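You operate a simulated robot arm through the tools that you are given. There is no shell and no other tool. Be economical: measure what you need, move in short steps, check, and stop when the job is done.

You are at the controls of a simulated robot arm. One attempt, no reset.

JOB
Tighten the letters in the iron frame and brush the dust off them.
Fine: slider pushed up against letters and grey block, blue knob at TIGHT before brushing; use the orange brush and stand it back.

Only the result counts: the job must be done as asked and must still hold three seconds after the hand-in. Knocking over, shifting, dropping, spilling or breaking anything else fails it.

ROBOT AND FRAMES
A 7-joint arm with a two-finger parallel gripper, fixed in place. Base frame: the origin is at the foot of the arm, x ahead of it, y to its left, z up. Readings come in mm, rad, newtons and seconds.
With the tool pointing down near the work surface it reaches from about 240 to 680 mm from the base axis. Its first joint turns from -1.152 to 1.152 rad. Payload 2.4 kg.
Tool frame: the origin (TCP) lies between the finger pads and is the grasp point; the fingertips stand 30 mm ahead of it; z points along the fingers, y is the line along which they close. The gripper opens to 94 mm. The fingers are 28 mm wide and 10 mm thick; the gripper's body (50 by 96 mm) begins 55 mm behind the TCP.
Orientation is that of the tool frame in the base frame, as a unit quaternion [w, x, y, z]. With the fingers straight down and closing along the base's y, the tool's x points along the base's -x, its y along +y and its z along -z.

CONTROLS
- The arm moves only by the tool nudge_tool. Its argument "targets" is a list that holds one entry, the list of rows, each a list of 7 numbers: the shift along the tool's x, y, z in mm, then the turn, a rotation vector about the tool's x, y, z in rad, then the gripper command, from -1 (fully open) to 1 (shut), values between in proportion. In form: [[[dx, dy, dz, wx, wy, wz, fingers], ...]]. A call has 1 to 8 rows; each row is the pose to reach, as a shift and turn from the pose commanded when the call began, along the tool's axes at that moment. A row lasts 0.2 s, in which the tool goes at most 50 mm and 0.15 rad; a call with a longer step from one row to the next is refused whole, and so is a gripper value outside its range. Where a pose cannot be reached the arm comes as near as it can. A force on the tool above 40 N (or 10 N above the force at the start of the call, whichever is more), or a blocked arm, ends the call early, and 0.2 s more pass. Each finger travels about 153 mm/s and halts on what it meets, pressing with about 43 N; the grip force reading is that of the motor and also rises with nothing between the fingers. The clock runs only during rows and for 0.2 s after the last one: add rows that repeat a pose to give the fingers time. It gives the time, the measured TCP pose, the force on the tool (base axes), the opening and the grip force at its end, in the units of the frame above (readings bear some noise), and new pictures: "show" is both (left out), scene, wrist or none.
- Cameras (640 x 400 px; columns grow to the right, rows downward): "scene" is fixed at [42.3, 470.5, 1465.6]; the picture's right is [-0.74, -0.67, 0.00], its down [-0.25, 0.28, -0.93] and it looks along [0.62, -0.68, -0.38] (base axes); focal length 357 px, centre (320, 200). "wrist" rides on the gripper at [-37, 0, -58] in the tool frame; the picture's right is [0.00, -1.00, 0.00], its down [0.97, 0.00, -0.24] and it looks along [0.24, 0.00, 0.97] (tool axes); focal length 218 px, centre (320, 200). There is no depth. A picture from a camera that has moved, and an enlarged one, comes with that camera's place and axes in the base frame and with its lens.
- enlarge(camera, box): a new picture of the part [left, top, right, bottom] of that camera's present view, enlarged. No time passes.
- finish_job(): hands the job in; it is judged then, once.

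Go step by step. Nothing tells you positions but the pictures and the camera data: compare them with the known pose of the tool, close in by small moves and look again before you grip or let go. The budget is 120 turns and 150 pictures, counting those below and the enlarged ones. Unless the task says otherwise, let go and move clear before handing in, and close with one line.

The tools are called after "Call:" as name(argument=value, ...) on one line, values as JSON. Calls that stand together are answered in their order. nudge_tool: Moves the arm, as the interface text tells. Its arguments: {"type":"object","properties":{"targets":{"type":"array"},"show":{"type":"string","enum":["both","scene","wrist","none"]}},"required":["targets"]} The other tools are called the same way: enlarge (camera, box) takes an enlarged picture of a part of a camera's view; finish_job () hands the job in.

At the start:

```text
time_s: 0.0
tool_pos: [358.2, 87.3, 1275.8]
ee_rot: [-0.001, 0.0, 1.0, 0.0]
contact_force: [0.2, -0.5, -0.3]
gripper_width: 93.8
gripper_force: 0.1
```

scene: 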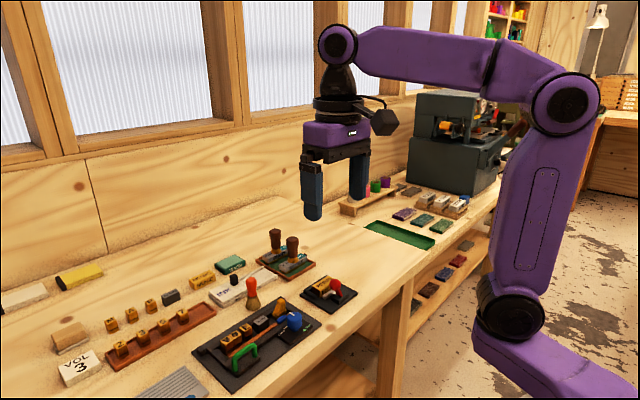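
wrist: 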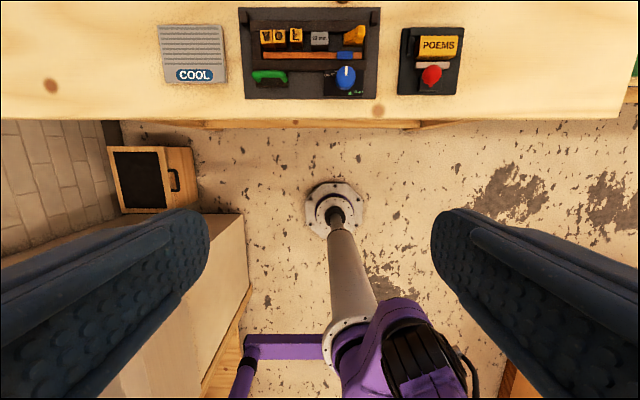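

I see an iron frame with letters, a blue knob, a green-handled piece, and brushes further off. I will look closer before moving.

Call:
enlarge(camera="scene", box=[180, 270, 360, 390])

Call:
enlarge(camera="wrist", box=[230, 0, 390, 100])

Call:
enlarge(camera="scene", box=[200, 210, 350, 310])

```text
3.33 times, centred on (270, 330) of scene
camera zoom: at [42.3, 470.5, 1465.6], right [-0.74, -0.67, 0.0], down [-0.25, 0.28, -0.93], along [0.62, -0.68, -0.38], focal length 1189 px, centre (487, -233)
```

zoom: 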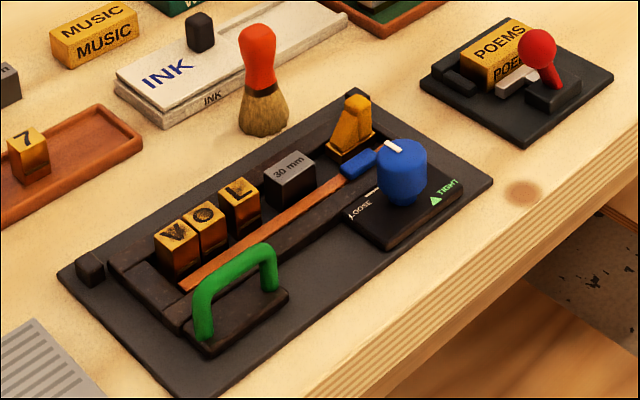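

```text
4.00 times, centred on (310, 50) of wrist
camera zoom: at [396.8, 85.4, 1334.8], right [0.0, -1.0, 0.0], down [-0.97, 0.0, 0.24], along [-0.24, 0.0, -0.97], focal length 873 px, centre (360, 800)
```

zoom: 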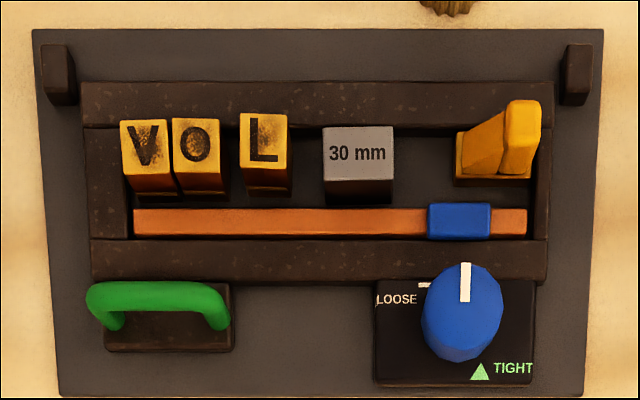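

```text
4.00 times, centred on (275, 260) of scene
camera zoom: at [42.3, 470.5, 1465.6], right [-0.74, -0.67, 0.0], down [-0.25, 0.28, -0.93], along [0.62, -0.68, -0.38], focal length 1427 px, centre (500, -40)
```

zoom: 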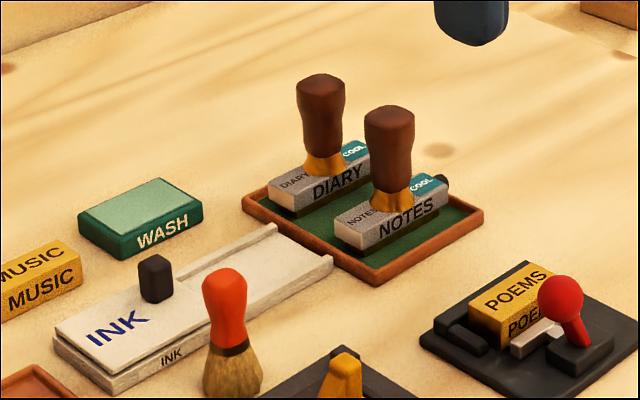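

The slider is the yellow piece at the right of the frame (about 580, 20), the knob is near (508, 43), and the orange brush stands near (650, 55). I move above the frame to measure more exactly.

Call:
nudge_tool(targets=[[[-36, -5, 25, 0, 0, 0, -1], [-72, -10, 50, 0, 0, 0, -1], [-108, -15, 75, 0, 0, 0, -1], [-144, -21, 100, 0, 0, 0, -1], [-182, -27, 126, 0, 0, 0, -1], [-182, -27, 126, 0, 0, 0, -1]]])

```text
time_s: 1.4
tool_pos: [540.8, 57.2, 1150.7]
ee_rot: [0.0, 0.0, 1.0, -0.001]
contact_force: [0.5, -0.8, -0.1]
gripper_width: 94.1
gripper_force: 0.1
camera wrist: at [579.5, 56.7, 1209.1], right [0.0, -1.0, 0.0], down [-0.97, 0.0, 0.24], along [-0.24, 0.0, -0.97], focal length 218 px, centre (320, 200)
```

scene: 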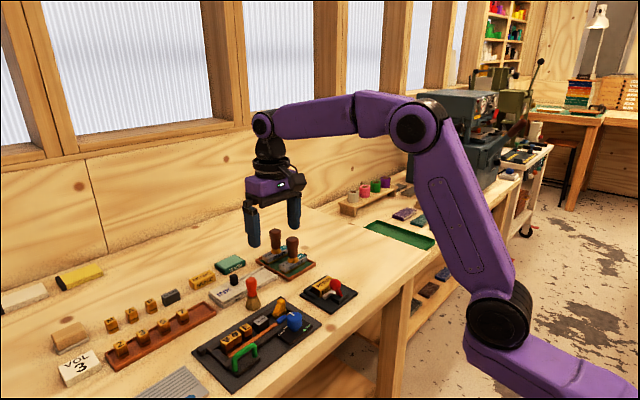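
wrist: 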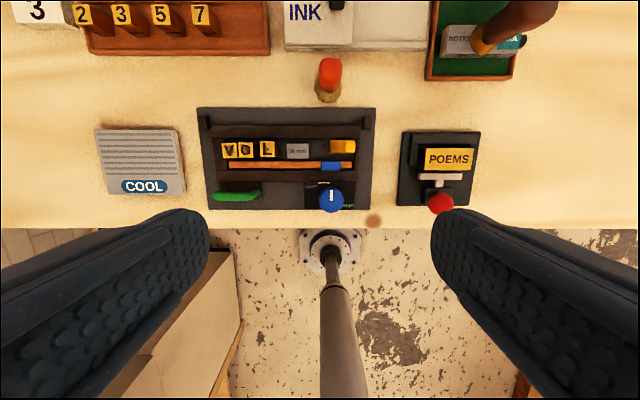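

Call:
enlarge(camera="wrist", box=[192, 100, 384, 220])

Call:
enlarge(camera="wrist", box=[280, 40, 376, 100])

```text
3.33 times, centred on (288, 160) of wrist
camera zoom: at [579.5, 56.7, 1209.1], right [0.0, -1.0, 0.0], down [-0.97, 0.0, 0.24], along [-0.24, 0.0, -0.97], focal length 728 px, centre (427, 333)
```

zoom: 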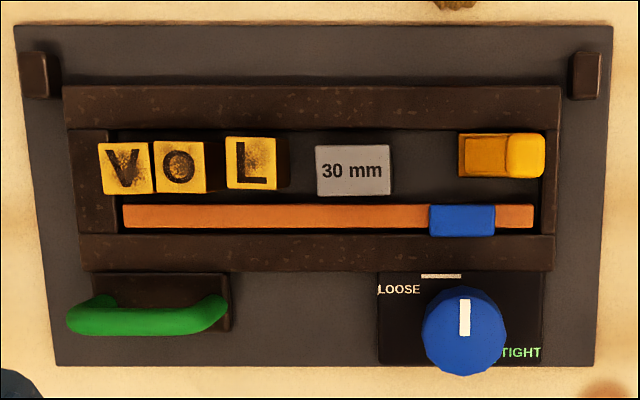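

```text
6.67 times, centred on (328, 70) of wrist
camera zoom: at [579.5, 56.7, 1209.1], right [0.0, -1.0, 0.0], down [-0.97, 0.0, 0.24], along [-0.24, 0.0, -0.97], focal length 1455 px, centre (267, 1067)
```

zoom: 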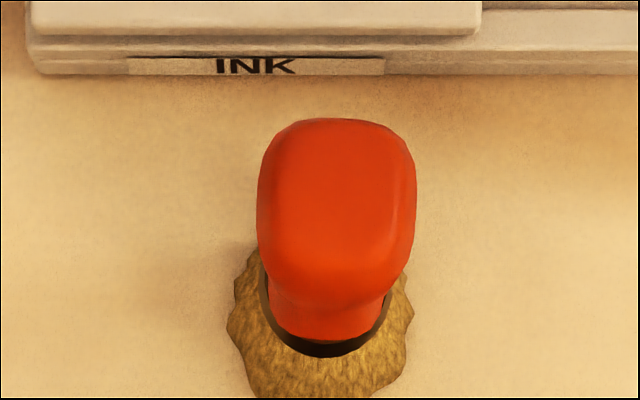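

The frame lies square to the base axes: slider tab top is at (579, 19, 923), the rim is about z 897, and the knob top is at (512, 41.5, 923) with its pointer at LOOSE. I close the fingers and go to the right of the slider tab, above the rim.

Call:
nudge_tool(targets=[[[-10, -17, 37, 0, 0, 0, 1], [-20, -34, 75, 0, 0, 0, 1], [-30, -50, 112, 0, 0, 0, 1], [-39, -67, 150, 0, 0, 0, 1], [-39, -67, 170, 0, 0, 0, 1], [-39, -67, 170, 0, 0, 0, 1]]])

```text
time_s: 2.8
tool_pos: [580.1, -7.7, 979.1]
ee_rot: [0.001, 0.0, 1.0, 0.0]
contact_force: [0.5, -0.9, 0.2]
gripper_width: 0.1
gripper_force: 32.4
camera wrist: at [617.4, -8.5, 1037.5], right [0.0, -1.0, 0.0], down [-0.97, 0.0, 0.24], along [-0.24, 0.0, -0.97], focal length 218 px, centre (320, 200)
```

scene: 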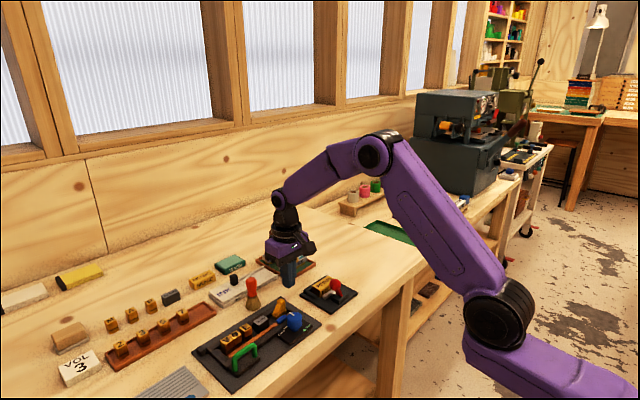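
wrist: 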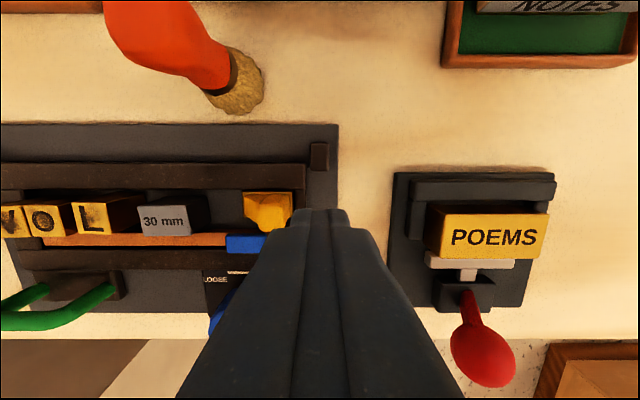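

The closed fingers stand just right of the slider tab with a few mm clearance. I lower to fingertip z ≈ 903.

Call:
nudge_tool(targets=[[[0, -1, 23, 0, 0, 0, 1], [0, -1, 46, 0, 0, 0, 1], [0, -1, 46, 0, 0, 0, 1]]])

Call:
enlarge(camera="scene", box=[210, 270, 330, 350])

```text
time_s: 3.6
tool_pos: [580.5, -8.7, 934.6]
ee_rot: [0.0, 0.001, 1.0, 0.001]
contact_force: [-0.2, -0.3, -0.3]
gripper_width: 0.0
gripper_force: 33.2
camera wrist: at [617.7, -9.4, 992.6], right [0.0, -1.0, 0.0], down [-0.97, 0.0, 0.24], along [-0.24, 0.0, -0.97], focal length 218 px, centre (320, 200)
```

scene: 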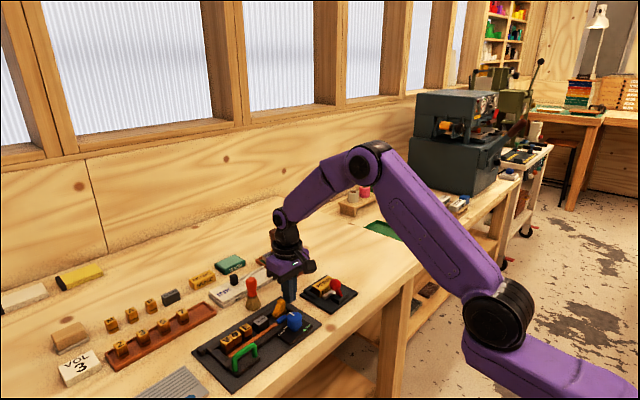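
wrist: 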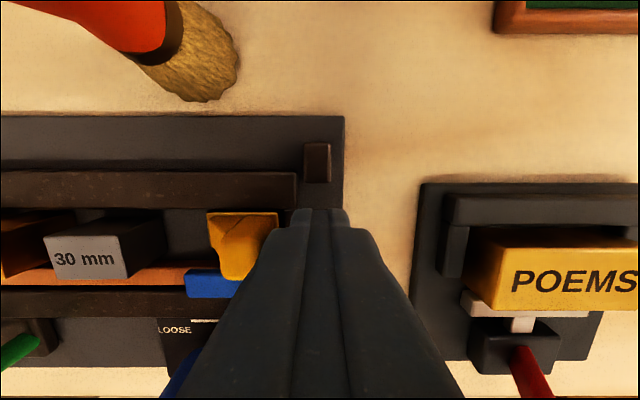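

```text
5.00 times, centred on (270, 310) of scene
camera zoom: at [42.3, 470.5, 1465.6], right [-0.74, -0.67, 0.0], down [-0.25, 0.28, -0.93], along [0.62, -0.68, -0.38], focal length 1784 px, centre (570, -350)
```

zoom: 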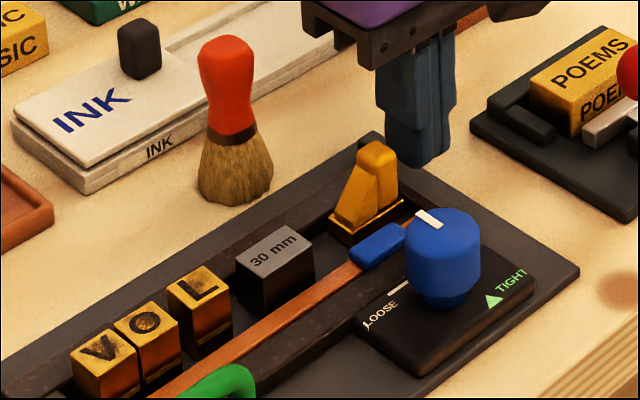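

Fingers are correctly beside the tab. Now I push in +y.

Call:
nudge_tool(targets=[[[0, 6, 0, 0, 0, 0, 1], [0, 12, 0, 0, 0, 0, 1], [0, 17, 0, 0, 0, 0, 1], [0, 22, 0, 0, 0, 0, 1], [0, 27, 0, 0, 0, 0, 1], [0, 32, 0, 0, 0, 0, 1], [0, 32, 0, 0, 0, 0, 1]]])

Call:
enlarge(camera="scene", box=[210, 270, 330, 350])

```text
time_s: 5.2
tool_pos: [580.6, 23.5, 935.2]
ee_rot: [0.0, 0.0, 1.0, 0.0]
contact_force: [-1.0, -0.8, -0.2]
gripper_width: 0.0
gripper_force: 32.9
camera wrist: at [618.3, 22.1, 992.7], right [0.0, -1.0, 0.0], down [-0.97, 0.0, 0.24], along [-0.24, 0.0, -0.97], focal length 218 px, centre (320, 200)
```

scene: 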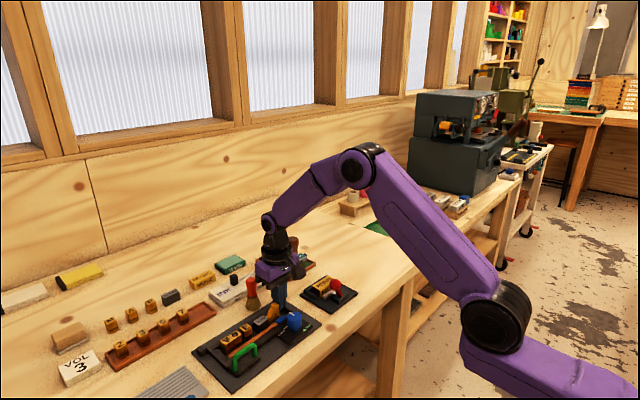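
wrist: 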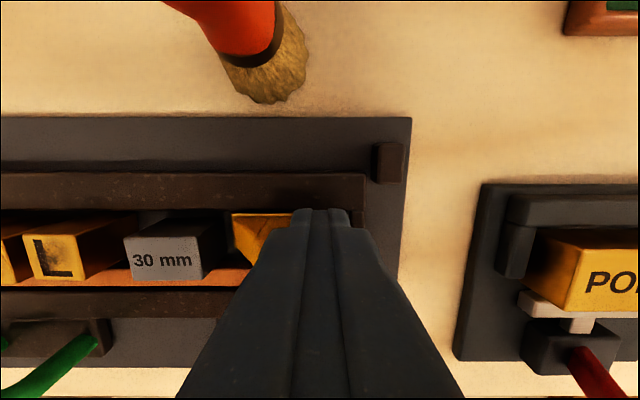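

```text
5.00 times, centred on (270, 310) of scene
camera zoom: at [42.3, 470.5, 1465.6], right [-0.74, -0.67, 0.0], down [-0.25, 0.28, -0.93], along [0.62, -0.68, -0.38], focal length 1784 px, centre (570, -350)
```

zoom: 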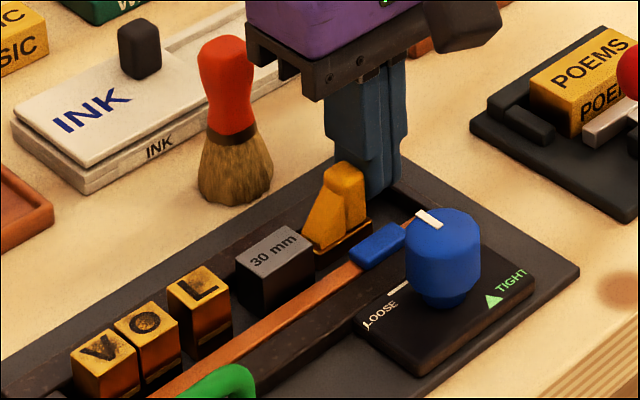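

The slider follows and is about to meet the grey block. I keep pushing.

Call:
nudge_tool(targets=[[[0, 4, 0, 0, 0, 0, 1], [0, 8, 0, 0, 0, 0, 1], [0, 12, 0, 0, 0, 0, 1], [0, 16, 0, 0, 0, 0, 1], [0, 19, 0, 0, 0, 0, 1], [0, 22, 0, 0, 0, 0, 1], [0, 22, 0, 0, 0, 0, 1]]], show="wrist")

Call:
enlarge(camera="scene", box=[210, 270, 330, 350])

```text
time_s: 6.8
tool_pos: [580.6, 45.1, 935.2]
ee_rot: [-0.001, 0.0, 1.0, 0.0]
contact_force: [-0.7, -1.4, 0.8]
gripper_width: 0.2
gripper_force: 33.1
camera wrist: at [618.0, 44.3, 992.2], right [0.0, -1.0, 0.0], down [-0.97, 0.0, 0.24], along [-0.24, 0.0, -0.97], focal length 218 px, centre (320, 200)
```

wrist: 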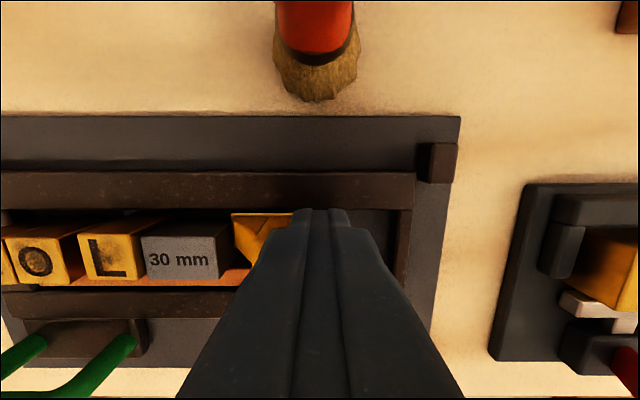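

```text
5.00 times, centred on (270, 310) of scene
camera zoom: at [42.3, 470.5, 1465.6], right [-0.74, -0.67, 0.0], down [-0.25, 0.28, -0.93], along [0.62, -0.68, -0.38], focal length 1784 px, centre (570, -350)
```

zoom: 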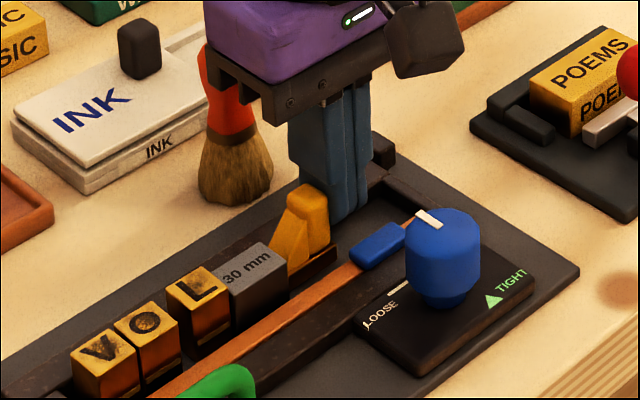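

The grey block now touches L. I continue pushing until it stops.

Call:
nudge_tool(targets=[[[0, 3, 0, 0, 0, 0, 1], [0, 6, 0, 0, 0, 0, 1], [0, 9, 0, 0, 0, 0, 1], [0, 12, 0, 0, 0, 0, 1], [0, 15, 0, 0, 0, 0, 1], [0, 18, 0, 0, 0, 0, 1], [0, 20, 0, 0, 0, 0, 1], [0, 22, 0, 0, 0, 0, 1]]], show="wrist")

Call:
enlarge(camera="scene", box=[210, 270, 330, 350])

```text
time_s: 8.6
tool_pos: [579.8, 59.8, 935.0]
ee_rot: [-0.001, 0.005, 1.0, -0.003]
contact_force: [-1.2, -32.0, -1.1]
gripper_width: 0.0
gripper_force: 32.5
camera wrist: at [618.1, 58.3, 992.2], right [-0.01, -1.0, 0.01], down [-0.97, 0.01, 0.24], along [-0.24, 0.0, -0.97], focal length 218 px, centre (320, 200)
```

wrist: 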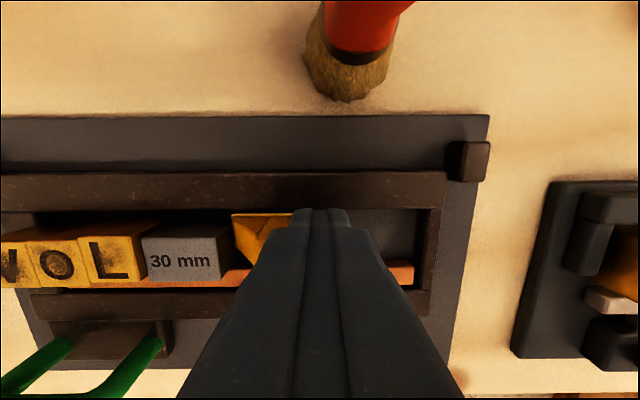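

```text
5.00 times, centred on (270, 310) of scene
camera zoom: at [42.3, 469.6, 1465.9], right [-0.74, -0.67, 0.0], down [-0.25, 0.28, -0.93], along [0.62, -0.68, -0.38], focal length 1784 px, centre (570, -350)
```

zoom: 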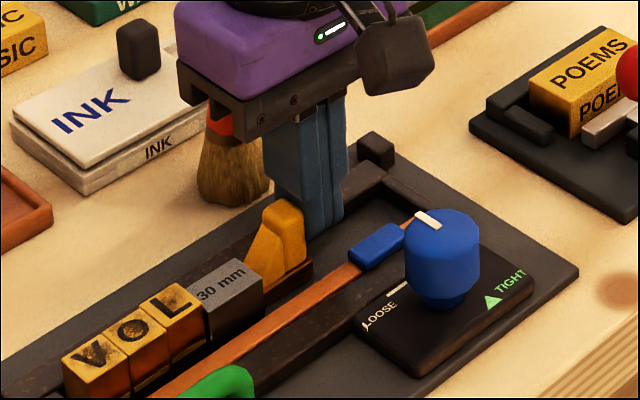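

The row is closed up and pressed at 32 N; the frame did not shift. I back off and rise to check.

Call:
nudge_tool(targets=[[[0, -8, 0, 0, 0, 0, 1], [0, -18, 0, 0, 0, 0, 1], [0, -18, -40, 0, 0, 0, 1], [0, -18, -80, 0, 0, 0, 0.5], [20, -18, -120, 0, 0, 0, 0], [60, -18, -120, 0, 0, 0, -1], [60, -18, -120, 0, 0, 0, -1]]], show="wrist")

Call:
enlarge(camera="scene", box=[210, 270, 330, 350])

```text
time_s: 10.2
tool_pos: [521.1, 48.8, 1054.9]
ee_rot: [0.001, 0.0, 1.0, 0.0]
contact_force: [0.2, -0.1, -1.1]
gripper_width: 93.9
gripper_force: 0.0
camera wrist: at [558.8, 47.7, 1112.4], right [0.0, -1.0, 0.0], down [-0.97, 0.0, 0.24], along [-0.24, 0.0, -0.97], focal length 218 px, centre (320, 200)
```

wrist: 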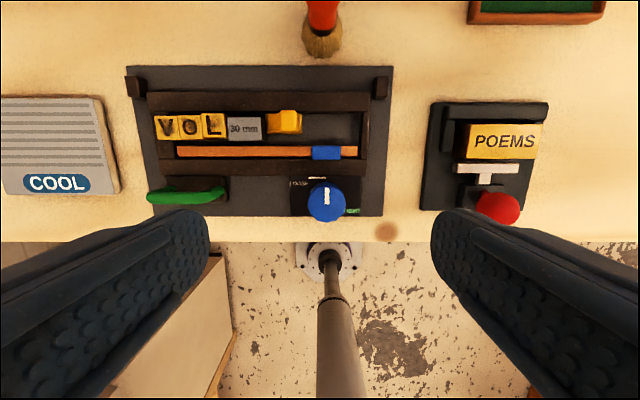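

```text
5.00 times, centred on (270, 310) of scene
camera zoom: at [42.3, 470.5, 1465.6], right [-0.74, -0.67, 0.0], down [-0.25, 0.28, -0.93], along [0.62, -0.68, -0.38], focal length 1784 px, centre (570, -350)
```

zoom: 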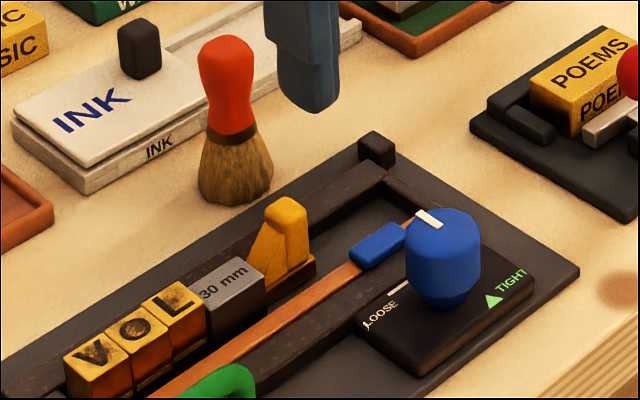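

Call:
enlarge(camera="wrist", box=[280, 165, 376, 225])

Call:
enlarge(camera="wrist", box=[140, 90, 332, 210])

Call:
enlarge(camera="scene", box=[275, 295, 323, 325])

```text
6.67 times, centred on (328, 195) of wrist
camera zoom: at [558.8, 47.7, 1112.4], right [0.0, -1.0, 0.0], down [-0.97, 0.0, 0.24], along [-0.24, 0.0, -0.97], focal length 1455 px, centre (267, 233)
```

zoom: 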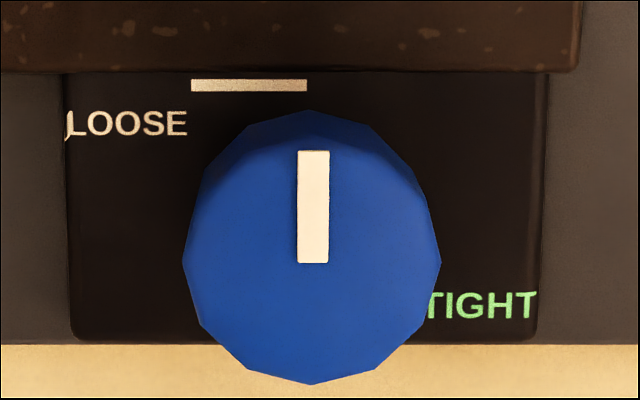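

```text
3.33 times, centred on (236, 150) of wrist
camera zoom: at [558.8, 47.7, 1112.4], right [0.0, -1.0, 0.0], down [-0.97, 0.0, 0.24], along [-0.24, 0.0, -0.97], focal length 728 px, centre (600, 367)
```

zoom: 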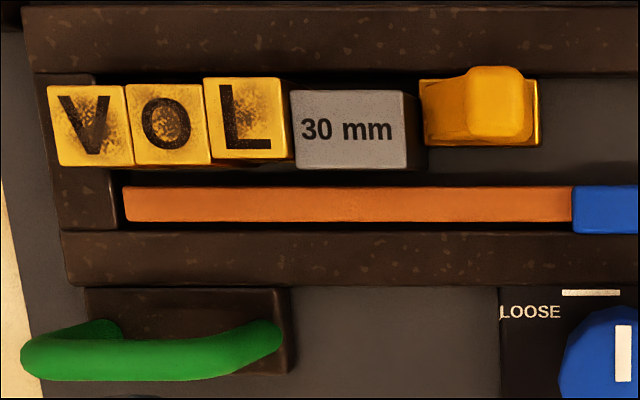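

```text
13.33 times, centred on (299, 310) of scene
camera zoom: at [42.3, 470.5, 1465.6], right [-0.74, -0.67, 0.0], down [-0.25, 0.28, -0.93], along [0.62, -0.68, -0.38], focal length 4757 px, centre (600, -1267)
```

zoom: 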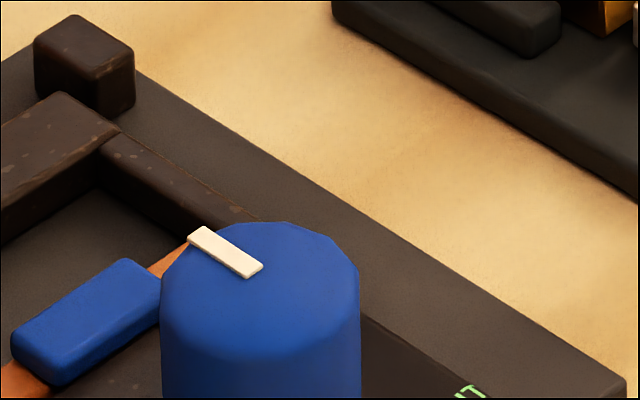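

The letters, block and slider are tight. The knob's pointer is at LOOSE (+x) and TIGHT lies about 150° clockwise, so I pre-turn the gripper counter-clockwise above the knob.

Call:
nudge_tool(targets=[[[3, -2, 0, 0, 0, -0.15, 0.1], [6, -4, 0, 0, 0, -0.3, 0.1], [9, -7, 0, 0, 0, -0.45, 0.1], [9, -7, 0, 0, 0, -0.6, 0.1], [9, -7, 0, 0, 0, -0.75, 0.1], [9, -7, 0, 0, 0, -0.9, 0.1], [9, -7, 0, 0, 0, -1.05, 0.1], [9, -7, 0, 0, 0, -1.2, 0.1]]])

```text
time_s: 12.0
tool_pos: [511.3, 43.2, 1055.3]
ee_rot: [0.0, -0.567, 0.824, 0.001]
contact_force: [-0.1, -0.8, 0.2]
gripper_width: 42.3
gripper_force: 0.0
camera wrist: at [525.0, 76.1, 1112.9], right [0.93, -0.36, 0.0], down [-0.35, -0.91, 0.24], along [-0.09, -0.22, -0.97], focal length 218 px, centre (320, 200)
```

scene: 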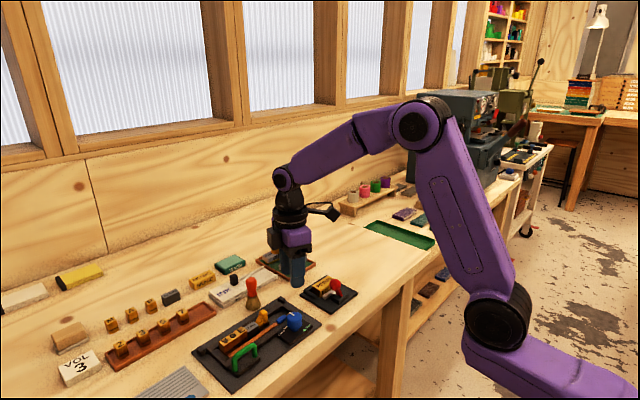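
wrist: 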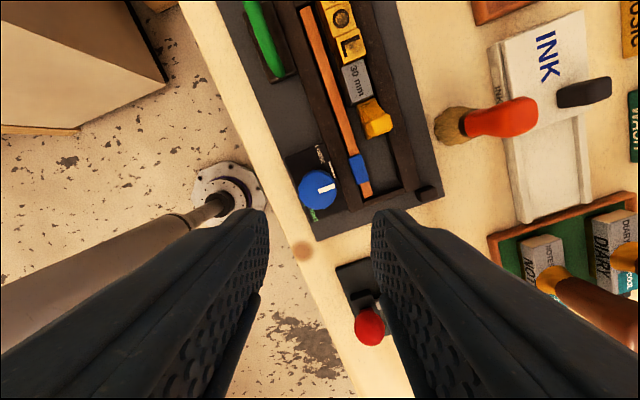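

The knob sits exactly beneath the TCP. I descend in two stages.

Call:
nudge_tool(targets=[[[0, 0, 30, 0, 0, -0.1, 0.1], [0, 0, 60, 0, 0, -0.1, 0.1], [0, 0, 85, 0, 0, -0.1, 0.1], [0, 0, 85, 0, 0, -0.1, 0.1]]])

Call:
enlarge(camera="scene", box=[230, 270, 350, 345])

```text
time_s: 13.0
tool_pos: [511.9, 41.5, 970.1]
ee_rot: [0.0, -0.605, 0.796, 0.001]
contact_force: [0.6, 0.2, 0.2]
gripper_width: 42.3
gripper_force: 0.1
camera wrist: at [522.4, 76.7, 1029.0], right [0.96, -0.27, 0.0], down [-0.26, -0.94, 0.24], along [-0.06, -0.23, -0.97], focal length 218 px, centre (320, 200)
```

scene: 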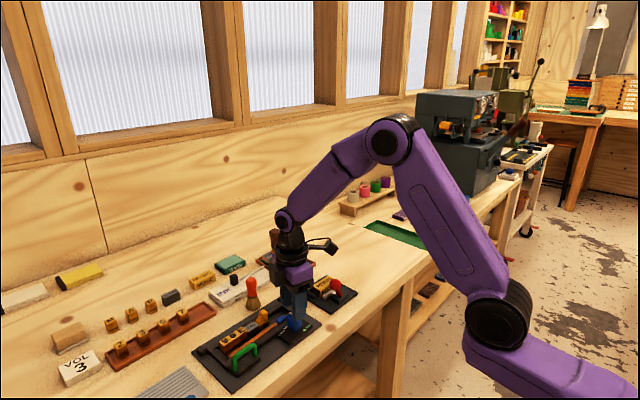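
wrist: 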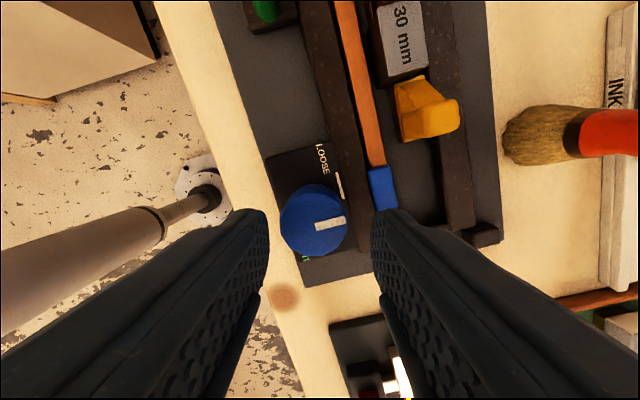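

```text
5.33 times, centred on (290, 308) of scene
camera zoom: at [42.3, 470.5, 1465.6], right [-0.74, -0.67, 0.0], down [-0.25, 0.28, -0.93], along [0.62, -0.68, -0.38], focal length 1903 px, centre (480, -373)
```

zoom: 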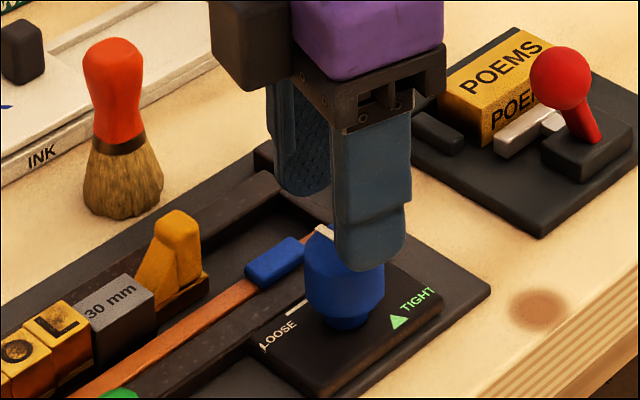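

Alignment holds, and the finger clears the blue strip block by about 3 mm. I go down to the knob and close.

Call:
nudge_tool(targets=[[[0, 0, 12, 0, 0, 0, 0.1], [0, 0, 24, 0, 0, 0, 0.1], [0, 0, 35, 0, 0, 0, 0.1], [0, 0, 35, 0, 0, 0, 0.1], [0, 0, 35, 0, 0, 0, 1], [0, 0, 35, 0, 0, 0, 1]]])

Call:
enlarge(camera="scene", box=[230, 270, 350, 345])

```text
time_s: 14.4
tool_pos: [507.7, 42.9, 933.6]
ee_rot: [-0.002, -0.605, 0.796, 0.001]
contact_force: [-15.9, 3.6, 5.1]
gripper_width: 33.2
gripper_force: 45.0
camera wrist: at [519.8, 77.0, 991.7], right [0.96, -0.27, -0.01], down [-0.26, -0.94, 0.24], along [-0.07, -0.23, -0.97], focal length 218 px, centre (320, 200)
```

scene: 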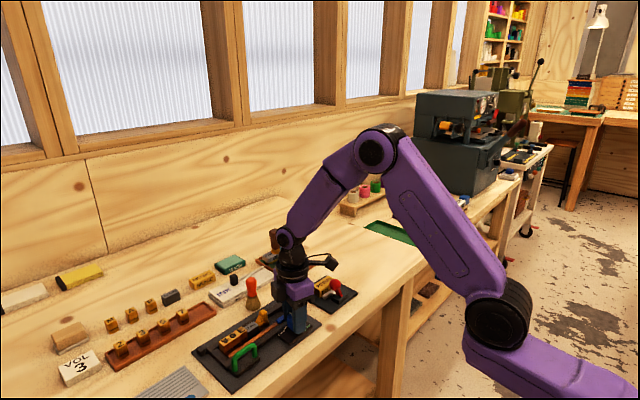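
wrist: 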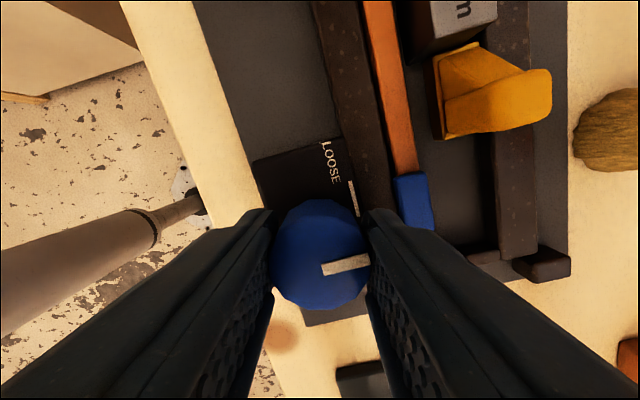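

```text
5.33 times, centred on (290, 308) of scene
camera zoom: at [41.7, 470.6, 1465.6], right [-0.74, -0.67, 0.0], down [-0.25, 0.28, -0.93], along [0.62, -0.68, -0.38], focal length 1903 px, centre (480, -373)
```

zoom: 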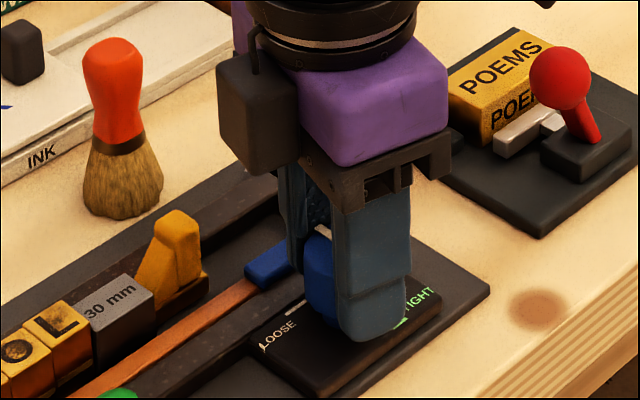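

The knob axis is really at about (508, 43); the arm was pulled onto it. I relieve that side force and start turning clockwise.

Call:
nudge_tool(targets=[[[0, 4.2, 0, 0, 0, 0, 1], [0, 4.2, 0, 0, 0, 0.1, 1], [0, 4.2, 0, 0, 0, 0.2, 1], [0, 4.2, 0, 0, 0, 0.3, 1], [0, 4.2, 0, 0, 0, 0.4, 1], [0, 4.2, 0, 0, 0, 0.5, 1]]])

Call:
enlarge(camera="scene", box=[230, 270, 350, 345])

```text
time_s: 15.8
tool_pos: [508.5, 42.4, 934.5]
ee_rot: [0.002, -0.388, 0.922, -0.001]
contact_force: [17.1, -8.9, -11.4]
gripper_width: 33.2
gripper_force: 44.4
camera wrist: at [534.7, 67.9, 992.8], right [0.71, -0.7, 0.0], down [-0.68, -0.69, 0.24], along [-0.16, -0.17, -0.97], focal length 218 px, centre (320, 200)
```

scene: 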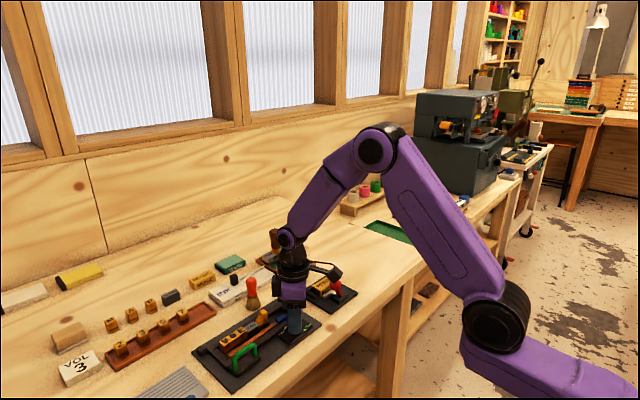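
wrist: 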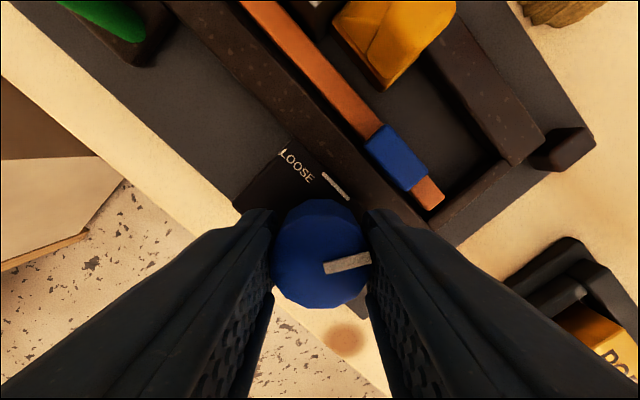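

```text
5.33 times, centred on (290, 308) of scene
camera zoom: at [43.0, 470.3, 1465.7], right [-0.74, -0.67, 0.0], down [-0.25, 0.28, -0.93], along [0.62, -0.68, -0.38], focal length 1903 px, centre (480, -373)
```

zoom: 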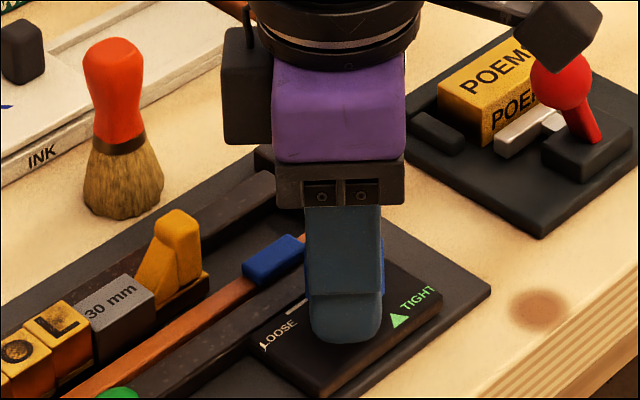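

The knob turns with the gripper (pointer fixed relative to the pads). I ease the side force slightly and carry on.

Call:
nudge_tool(targets=[[[0, -2, 0, 0, 0, 0.0, 1], [0, -2, 0, 0, 0, 0.1, 1], [0, -2, 0, 0, 0, 0.2, 1], [0, -2, 0, 0, 0, 0.3, 1], [0, -2, 0, 0, 0, 0.4, 1], [0, -2, 0, 0, 0, 0.5, 1]]])

Call:
enlarge(camera="scene", box=[230, 270, 350, 345])

```text
time_s: 17.2
tool_pos: [508.4, 42.8, 935.2]
ee_rot: [0.001, -0.149, 0.989, 0.0]
contact_force: [5.2, 2.7, 1.5]
gripper_width: 33.3
gripper_force: 44.6
camera wrist: at [544.4, 52.5, 992.8], right [0.29, -0.96, 0.0], down [-0.93, -0.29, 0.24], along [-0.23, -0.07, -0.97], focal length 218 px, centre (320, 200)
```

scene: 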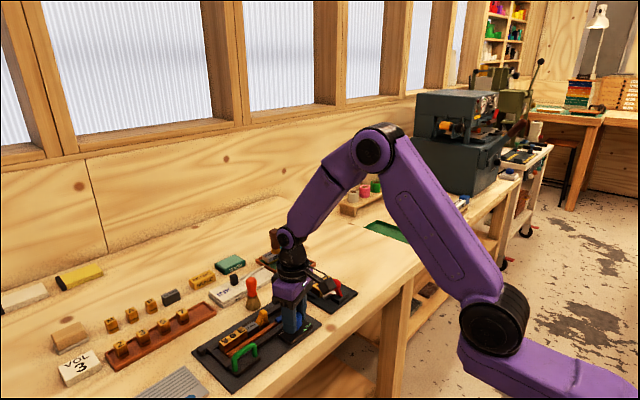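
wrist: 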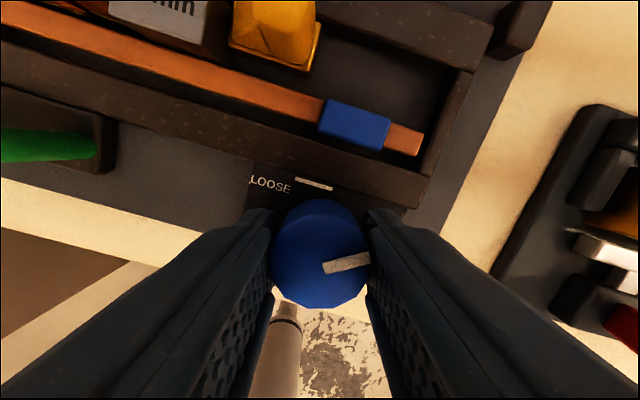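

```text
5.33 times, centred on (290, 308) of scene
camera zoom: at [42.4, 470.6, 1465.6], right [-0.74, -0.67, 0.0], down [-0.25, 0.28, -0.93], along [0.62, -0.68, -0.38], focal length 1903 px, centre (480, -373)
```

zoom: 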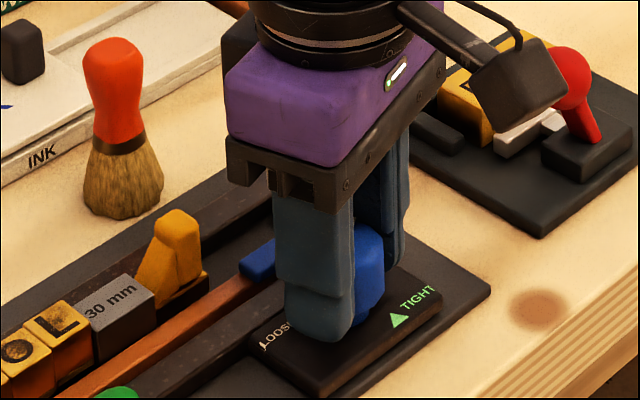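

The knob has turned about 1.0 rad with low forces. I continue.

Call:
nudge_tool(targets=[[[0, 0, 0, 0, 0, 0.12, 1], [0, 0, 0, 0, 0, 0.24, 1], [0, 0, 0, 0, 0, 0.36, 1], [0, 0, 0, 0, 0, 0.48, 1], [0, 0, 0, 0, 0, 0.6, 1], [0, 0, 0, 0, 0, 0.72, 1], [0, 0, 0, 0, 0, 0.84, 1], [0, 0, 0, 0, 0, 0.95, 1]]])

Call:
enlarge(camera="scene", box=[230, 270, 350, 345])

```text
time_s: 19.0
tool_pos: [509.3, 43.6, 934.6]
ee_rot: [0.0, 0.32, 0.947, 0.0]
contact_force: [0.2, 9.2, 2.0]
gripper_width: 33.0
gripper_force: 44.6
camera wrist: at [538.6, 19.7, 992.7], right [-0.61, -0.8, 0.0], down [-0.77, 0.59, 0.24], along [-0.19, 0.15, -0.97], focal length 218 px, centre (320, 200)
```

scene: 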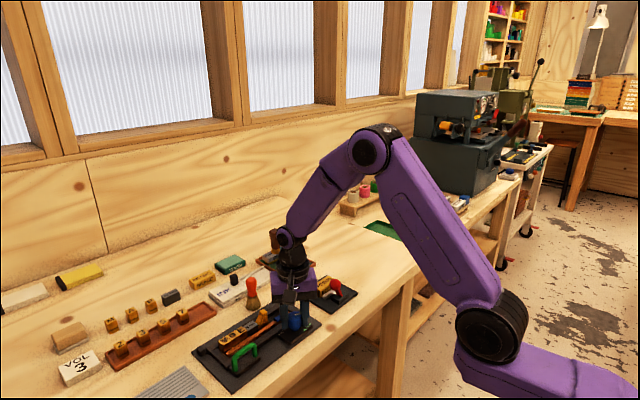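
wrist: 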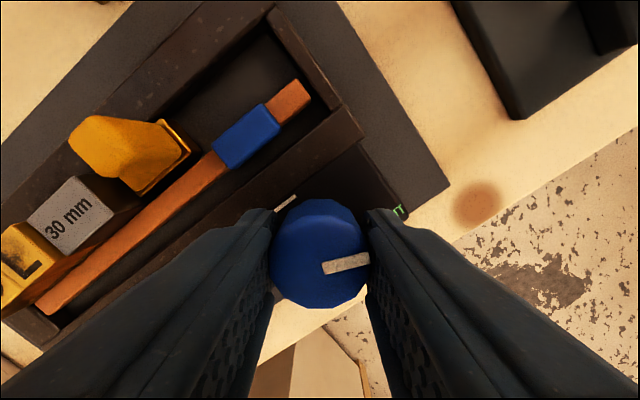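

```text
5.33 times, centred on (290, 308) of scene
camera zoom: at [42.3, 470.8, 1465.5], right [-0.74, -0.67, 0.0], down [-0.25, 0.28, -0.93], along [0.62, -0.68, -0.38], focal length 1903 px, centre (480, -373)
```

zoom: 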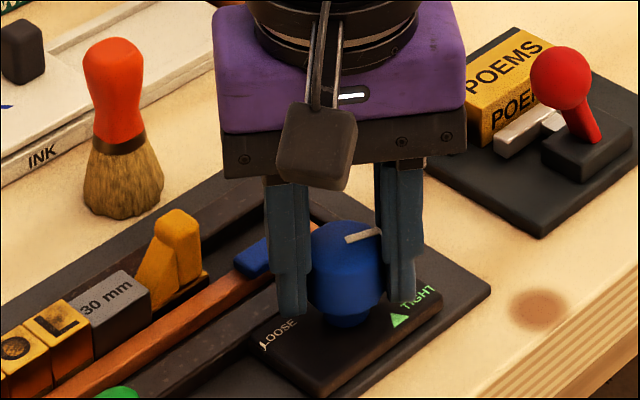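

Turned about 112° so far; the pointer now faces the -y side. I turn on towards the green triangle, watching for a stop.

Call:
nudge_tool(targets=[[[0, 0, 0, 0, 0, 0.1, 1], [0, 0, 0, 0, 0, 0.2, 1], [0, 0, 0, 0, 0, 0.3, 1], [0, 0, 0, 0, 0, 0.4, 1], [0, 0, 0, 0, 0, 0.5, 1]]])

Call:
enlarge(camera="scene", box=[230, 270, 350, 345])

```text
time_s: 20.2
tool_pos: [509.3, 43.5, 935.0]
ee_rot: [0.0, 0.545, 0.839, 0.0]
contact_force: [1.7, 13.5, -3.2]
gripper_width: 33.2
gripper_force: 45.0
camera wrist: at [524.4, 8.5, 992.7], right [-0.91, -0.41, 0.0], down [-0.39, 0.89, 0.24], along [-0.1, 0.22, -0.97], focal length 218 px, centre (320, 200)
```

scene: 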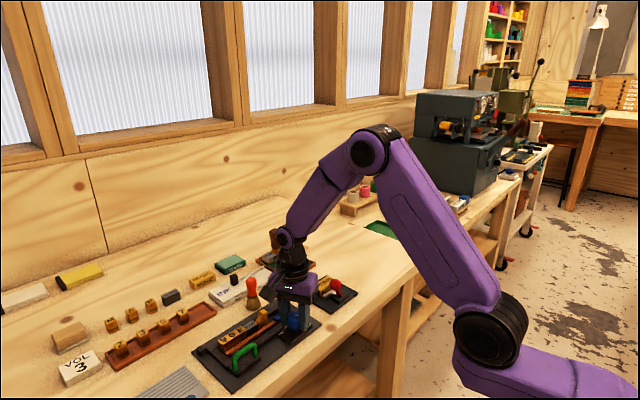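
wrist: 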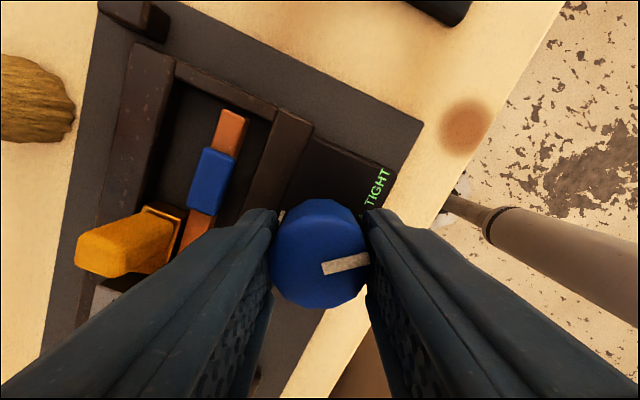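

```text
5.33 times, centred on (290, 308) of scene
camera zoom: at [42.4, 470.9, 1465.5], right [-0.74, -0.67, 0.0], down [-0.25, 0.28, -0.93], along [0.62, -0.68, -0.38], focal length 1903 px, centre (480, -373)
```

zoom: 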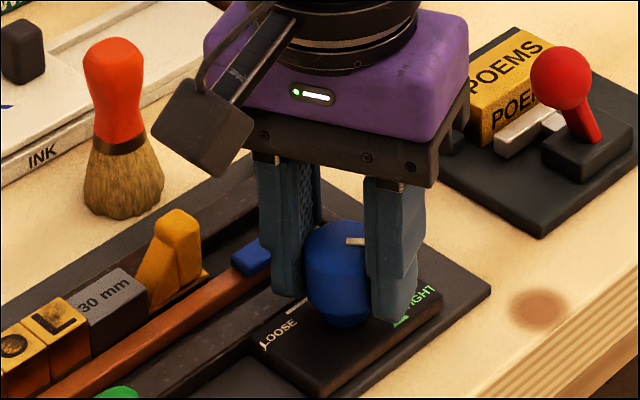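

About 140° turned. I release, lift and step aside so that the pointer and the green triangle can be seen together.

Call:
nudge_tool(targets=[[[0, 0, 0, 0, 0, 0, 0.1], [0, 0, 0, 0, 0, 0, 0.1], [0, 0, -35, 0, 0, 0, 0.1], [0, 0, -70, 0, 0, 0, 0.1], [-12, -33, -75, 0, 0, 0, 0.1], [-25, -66, -80, 0, 0, 0, 0.1], [-25, -66, -80, 0, 0, 0, 0.1]]])

Call:
enlarge(camera="scene", box=[270, 295, 326, 330])

```text
time_s: 21.8
tool_pos: [458.1, -6.3, 1015.9]
ee_rot: [0.0, 0.544, 0.839, 0.001]
contact_force: [-0.3, -0.1, 0.0]
gripper_width: 42.4
gripper_force: 0.1
camera wrist: at [473.6, -42.0, 1074.0], right [-0.91, -0.41, 0.0], down [-0.4, 0.89, 0.24], along [-0.1, 0.22, -0.97], focal length 218 px, centre (320, 200)
```

scene: 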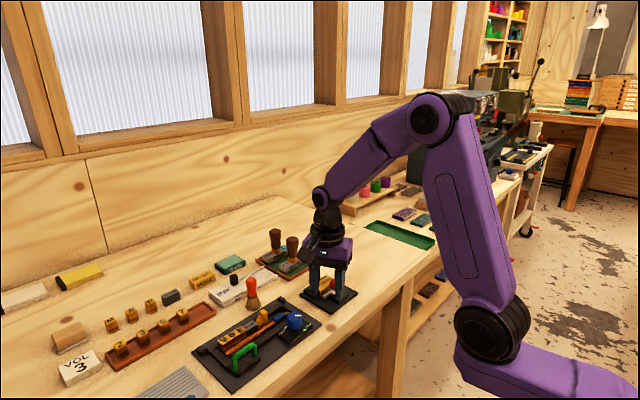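
wrist: 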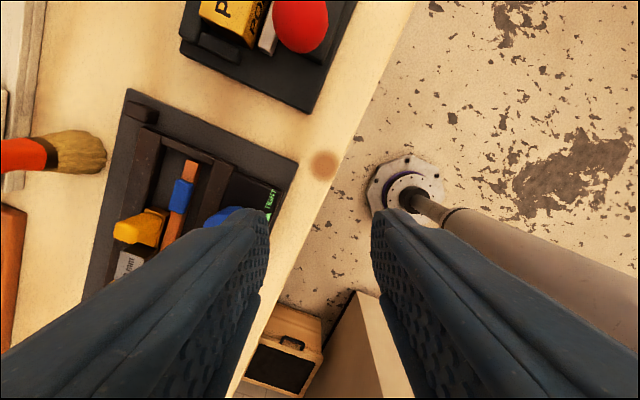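

```text
11.43 times, centred on (298, 312) of scene
camera zoom: at [42.3, 470.5, 1465.6], right [-0.74, -0.67, 0.0], down [-0.25, 0.28, -0.93], along [0.62, -0.68, -0.38], focal length 4078 px, centre (571, -1086)
```

zoom: 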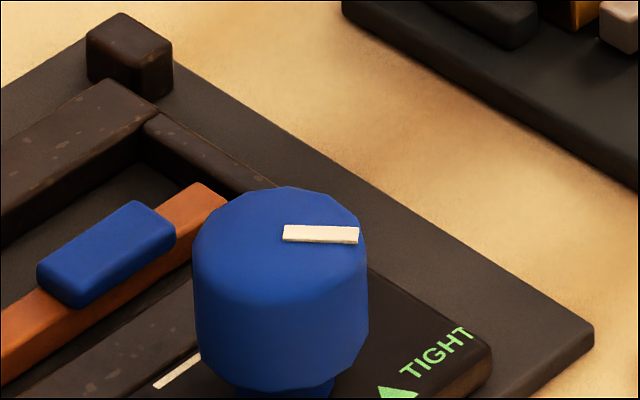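

Call:
enlarge(camera="scene", box=[276, 305, 324, 335])

Call:
enlarge(camera="wrist", box=[190, 160, 302, 230])

```text
13.33 times, centred on (300, 320) of scene
camera zoom: at [42.3, 470.5, 1465.6], right [-0.74, -0.67, 0.0], down [-0.25, 0.28, -0.93], along [0.62, -0.68, -0.38], focal length 4757 px, centre (587, -1400)
```

zoom: 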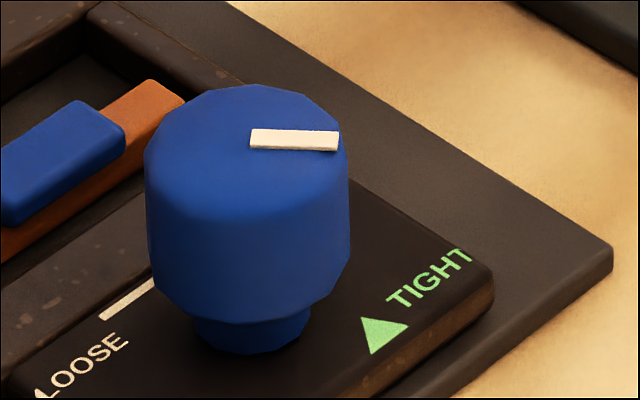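

```text
5.71 times, centred on (246, 195) of wrist
camera zoom: at [473.6, -42.0, 1074.0], right [-0.91, -0.41, 0.0], down [-0.4, 0.89, 0.24], along [-0.1, 0.22, -0.97], focal length 1247 px, centre (743, 229)
```

zoom: 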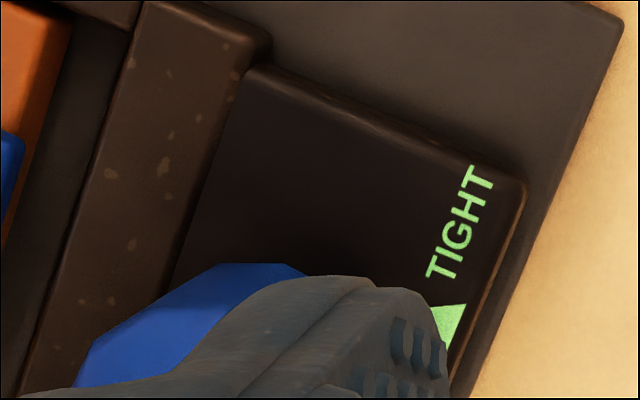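

The pointer is within a few degrees of the triangle (about -141° versus -145°). I regrip and turn a little more, feeling for the stop.

Call:
nudge_tool(targets=[[[12, 33, 5, 0, 0, 0, 0.1], [25, 66, 10, 0, 0, 0, 0.1], [25, 66, 45, 0, 0, 0, 0.1], [25, 66, 80, 0, 0, 0, 0.1], [25, 66, 80, 0, 0, 0, 1], [25, 66, 80, 0, 0, 0, 1], [25, 66, 80, 0, 0, 0.05, 1], [25, 66, 80, 0, 0, 0.1, 1]]])

```text
time_s: 23.6
tool_pos: [508.6, 43.6, 935.8]
ee_rot: [0.001, 0.585, 0.811, 0.001]
contact_force: [-6.3, 6.7, 35.9]
gripper_width: 32.8
gripper_force: 44.7
camera wrist: at [520.7, 7.3, 994.1], right [-0.95, -0.32, 0.0], down [-0.31, 0.92, 0.24], along [-0.07, 0.23, -0.97], focal length 218 px, centre (320, 200)
```

scene: 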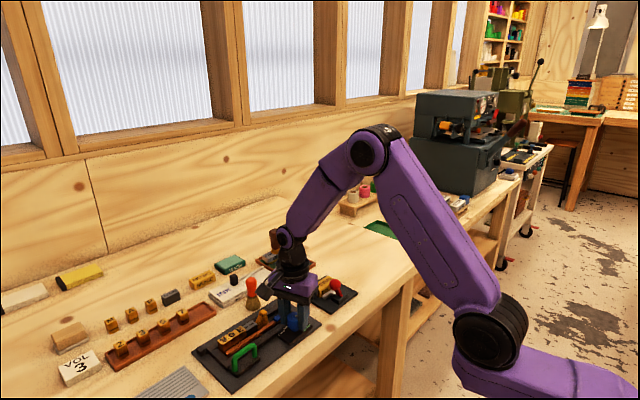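
wrist: 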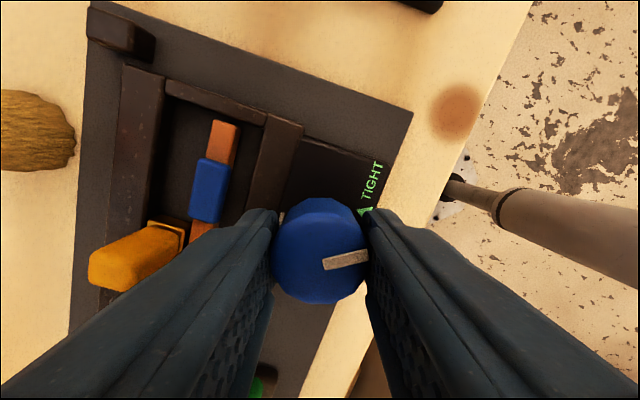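

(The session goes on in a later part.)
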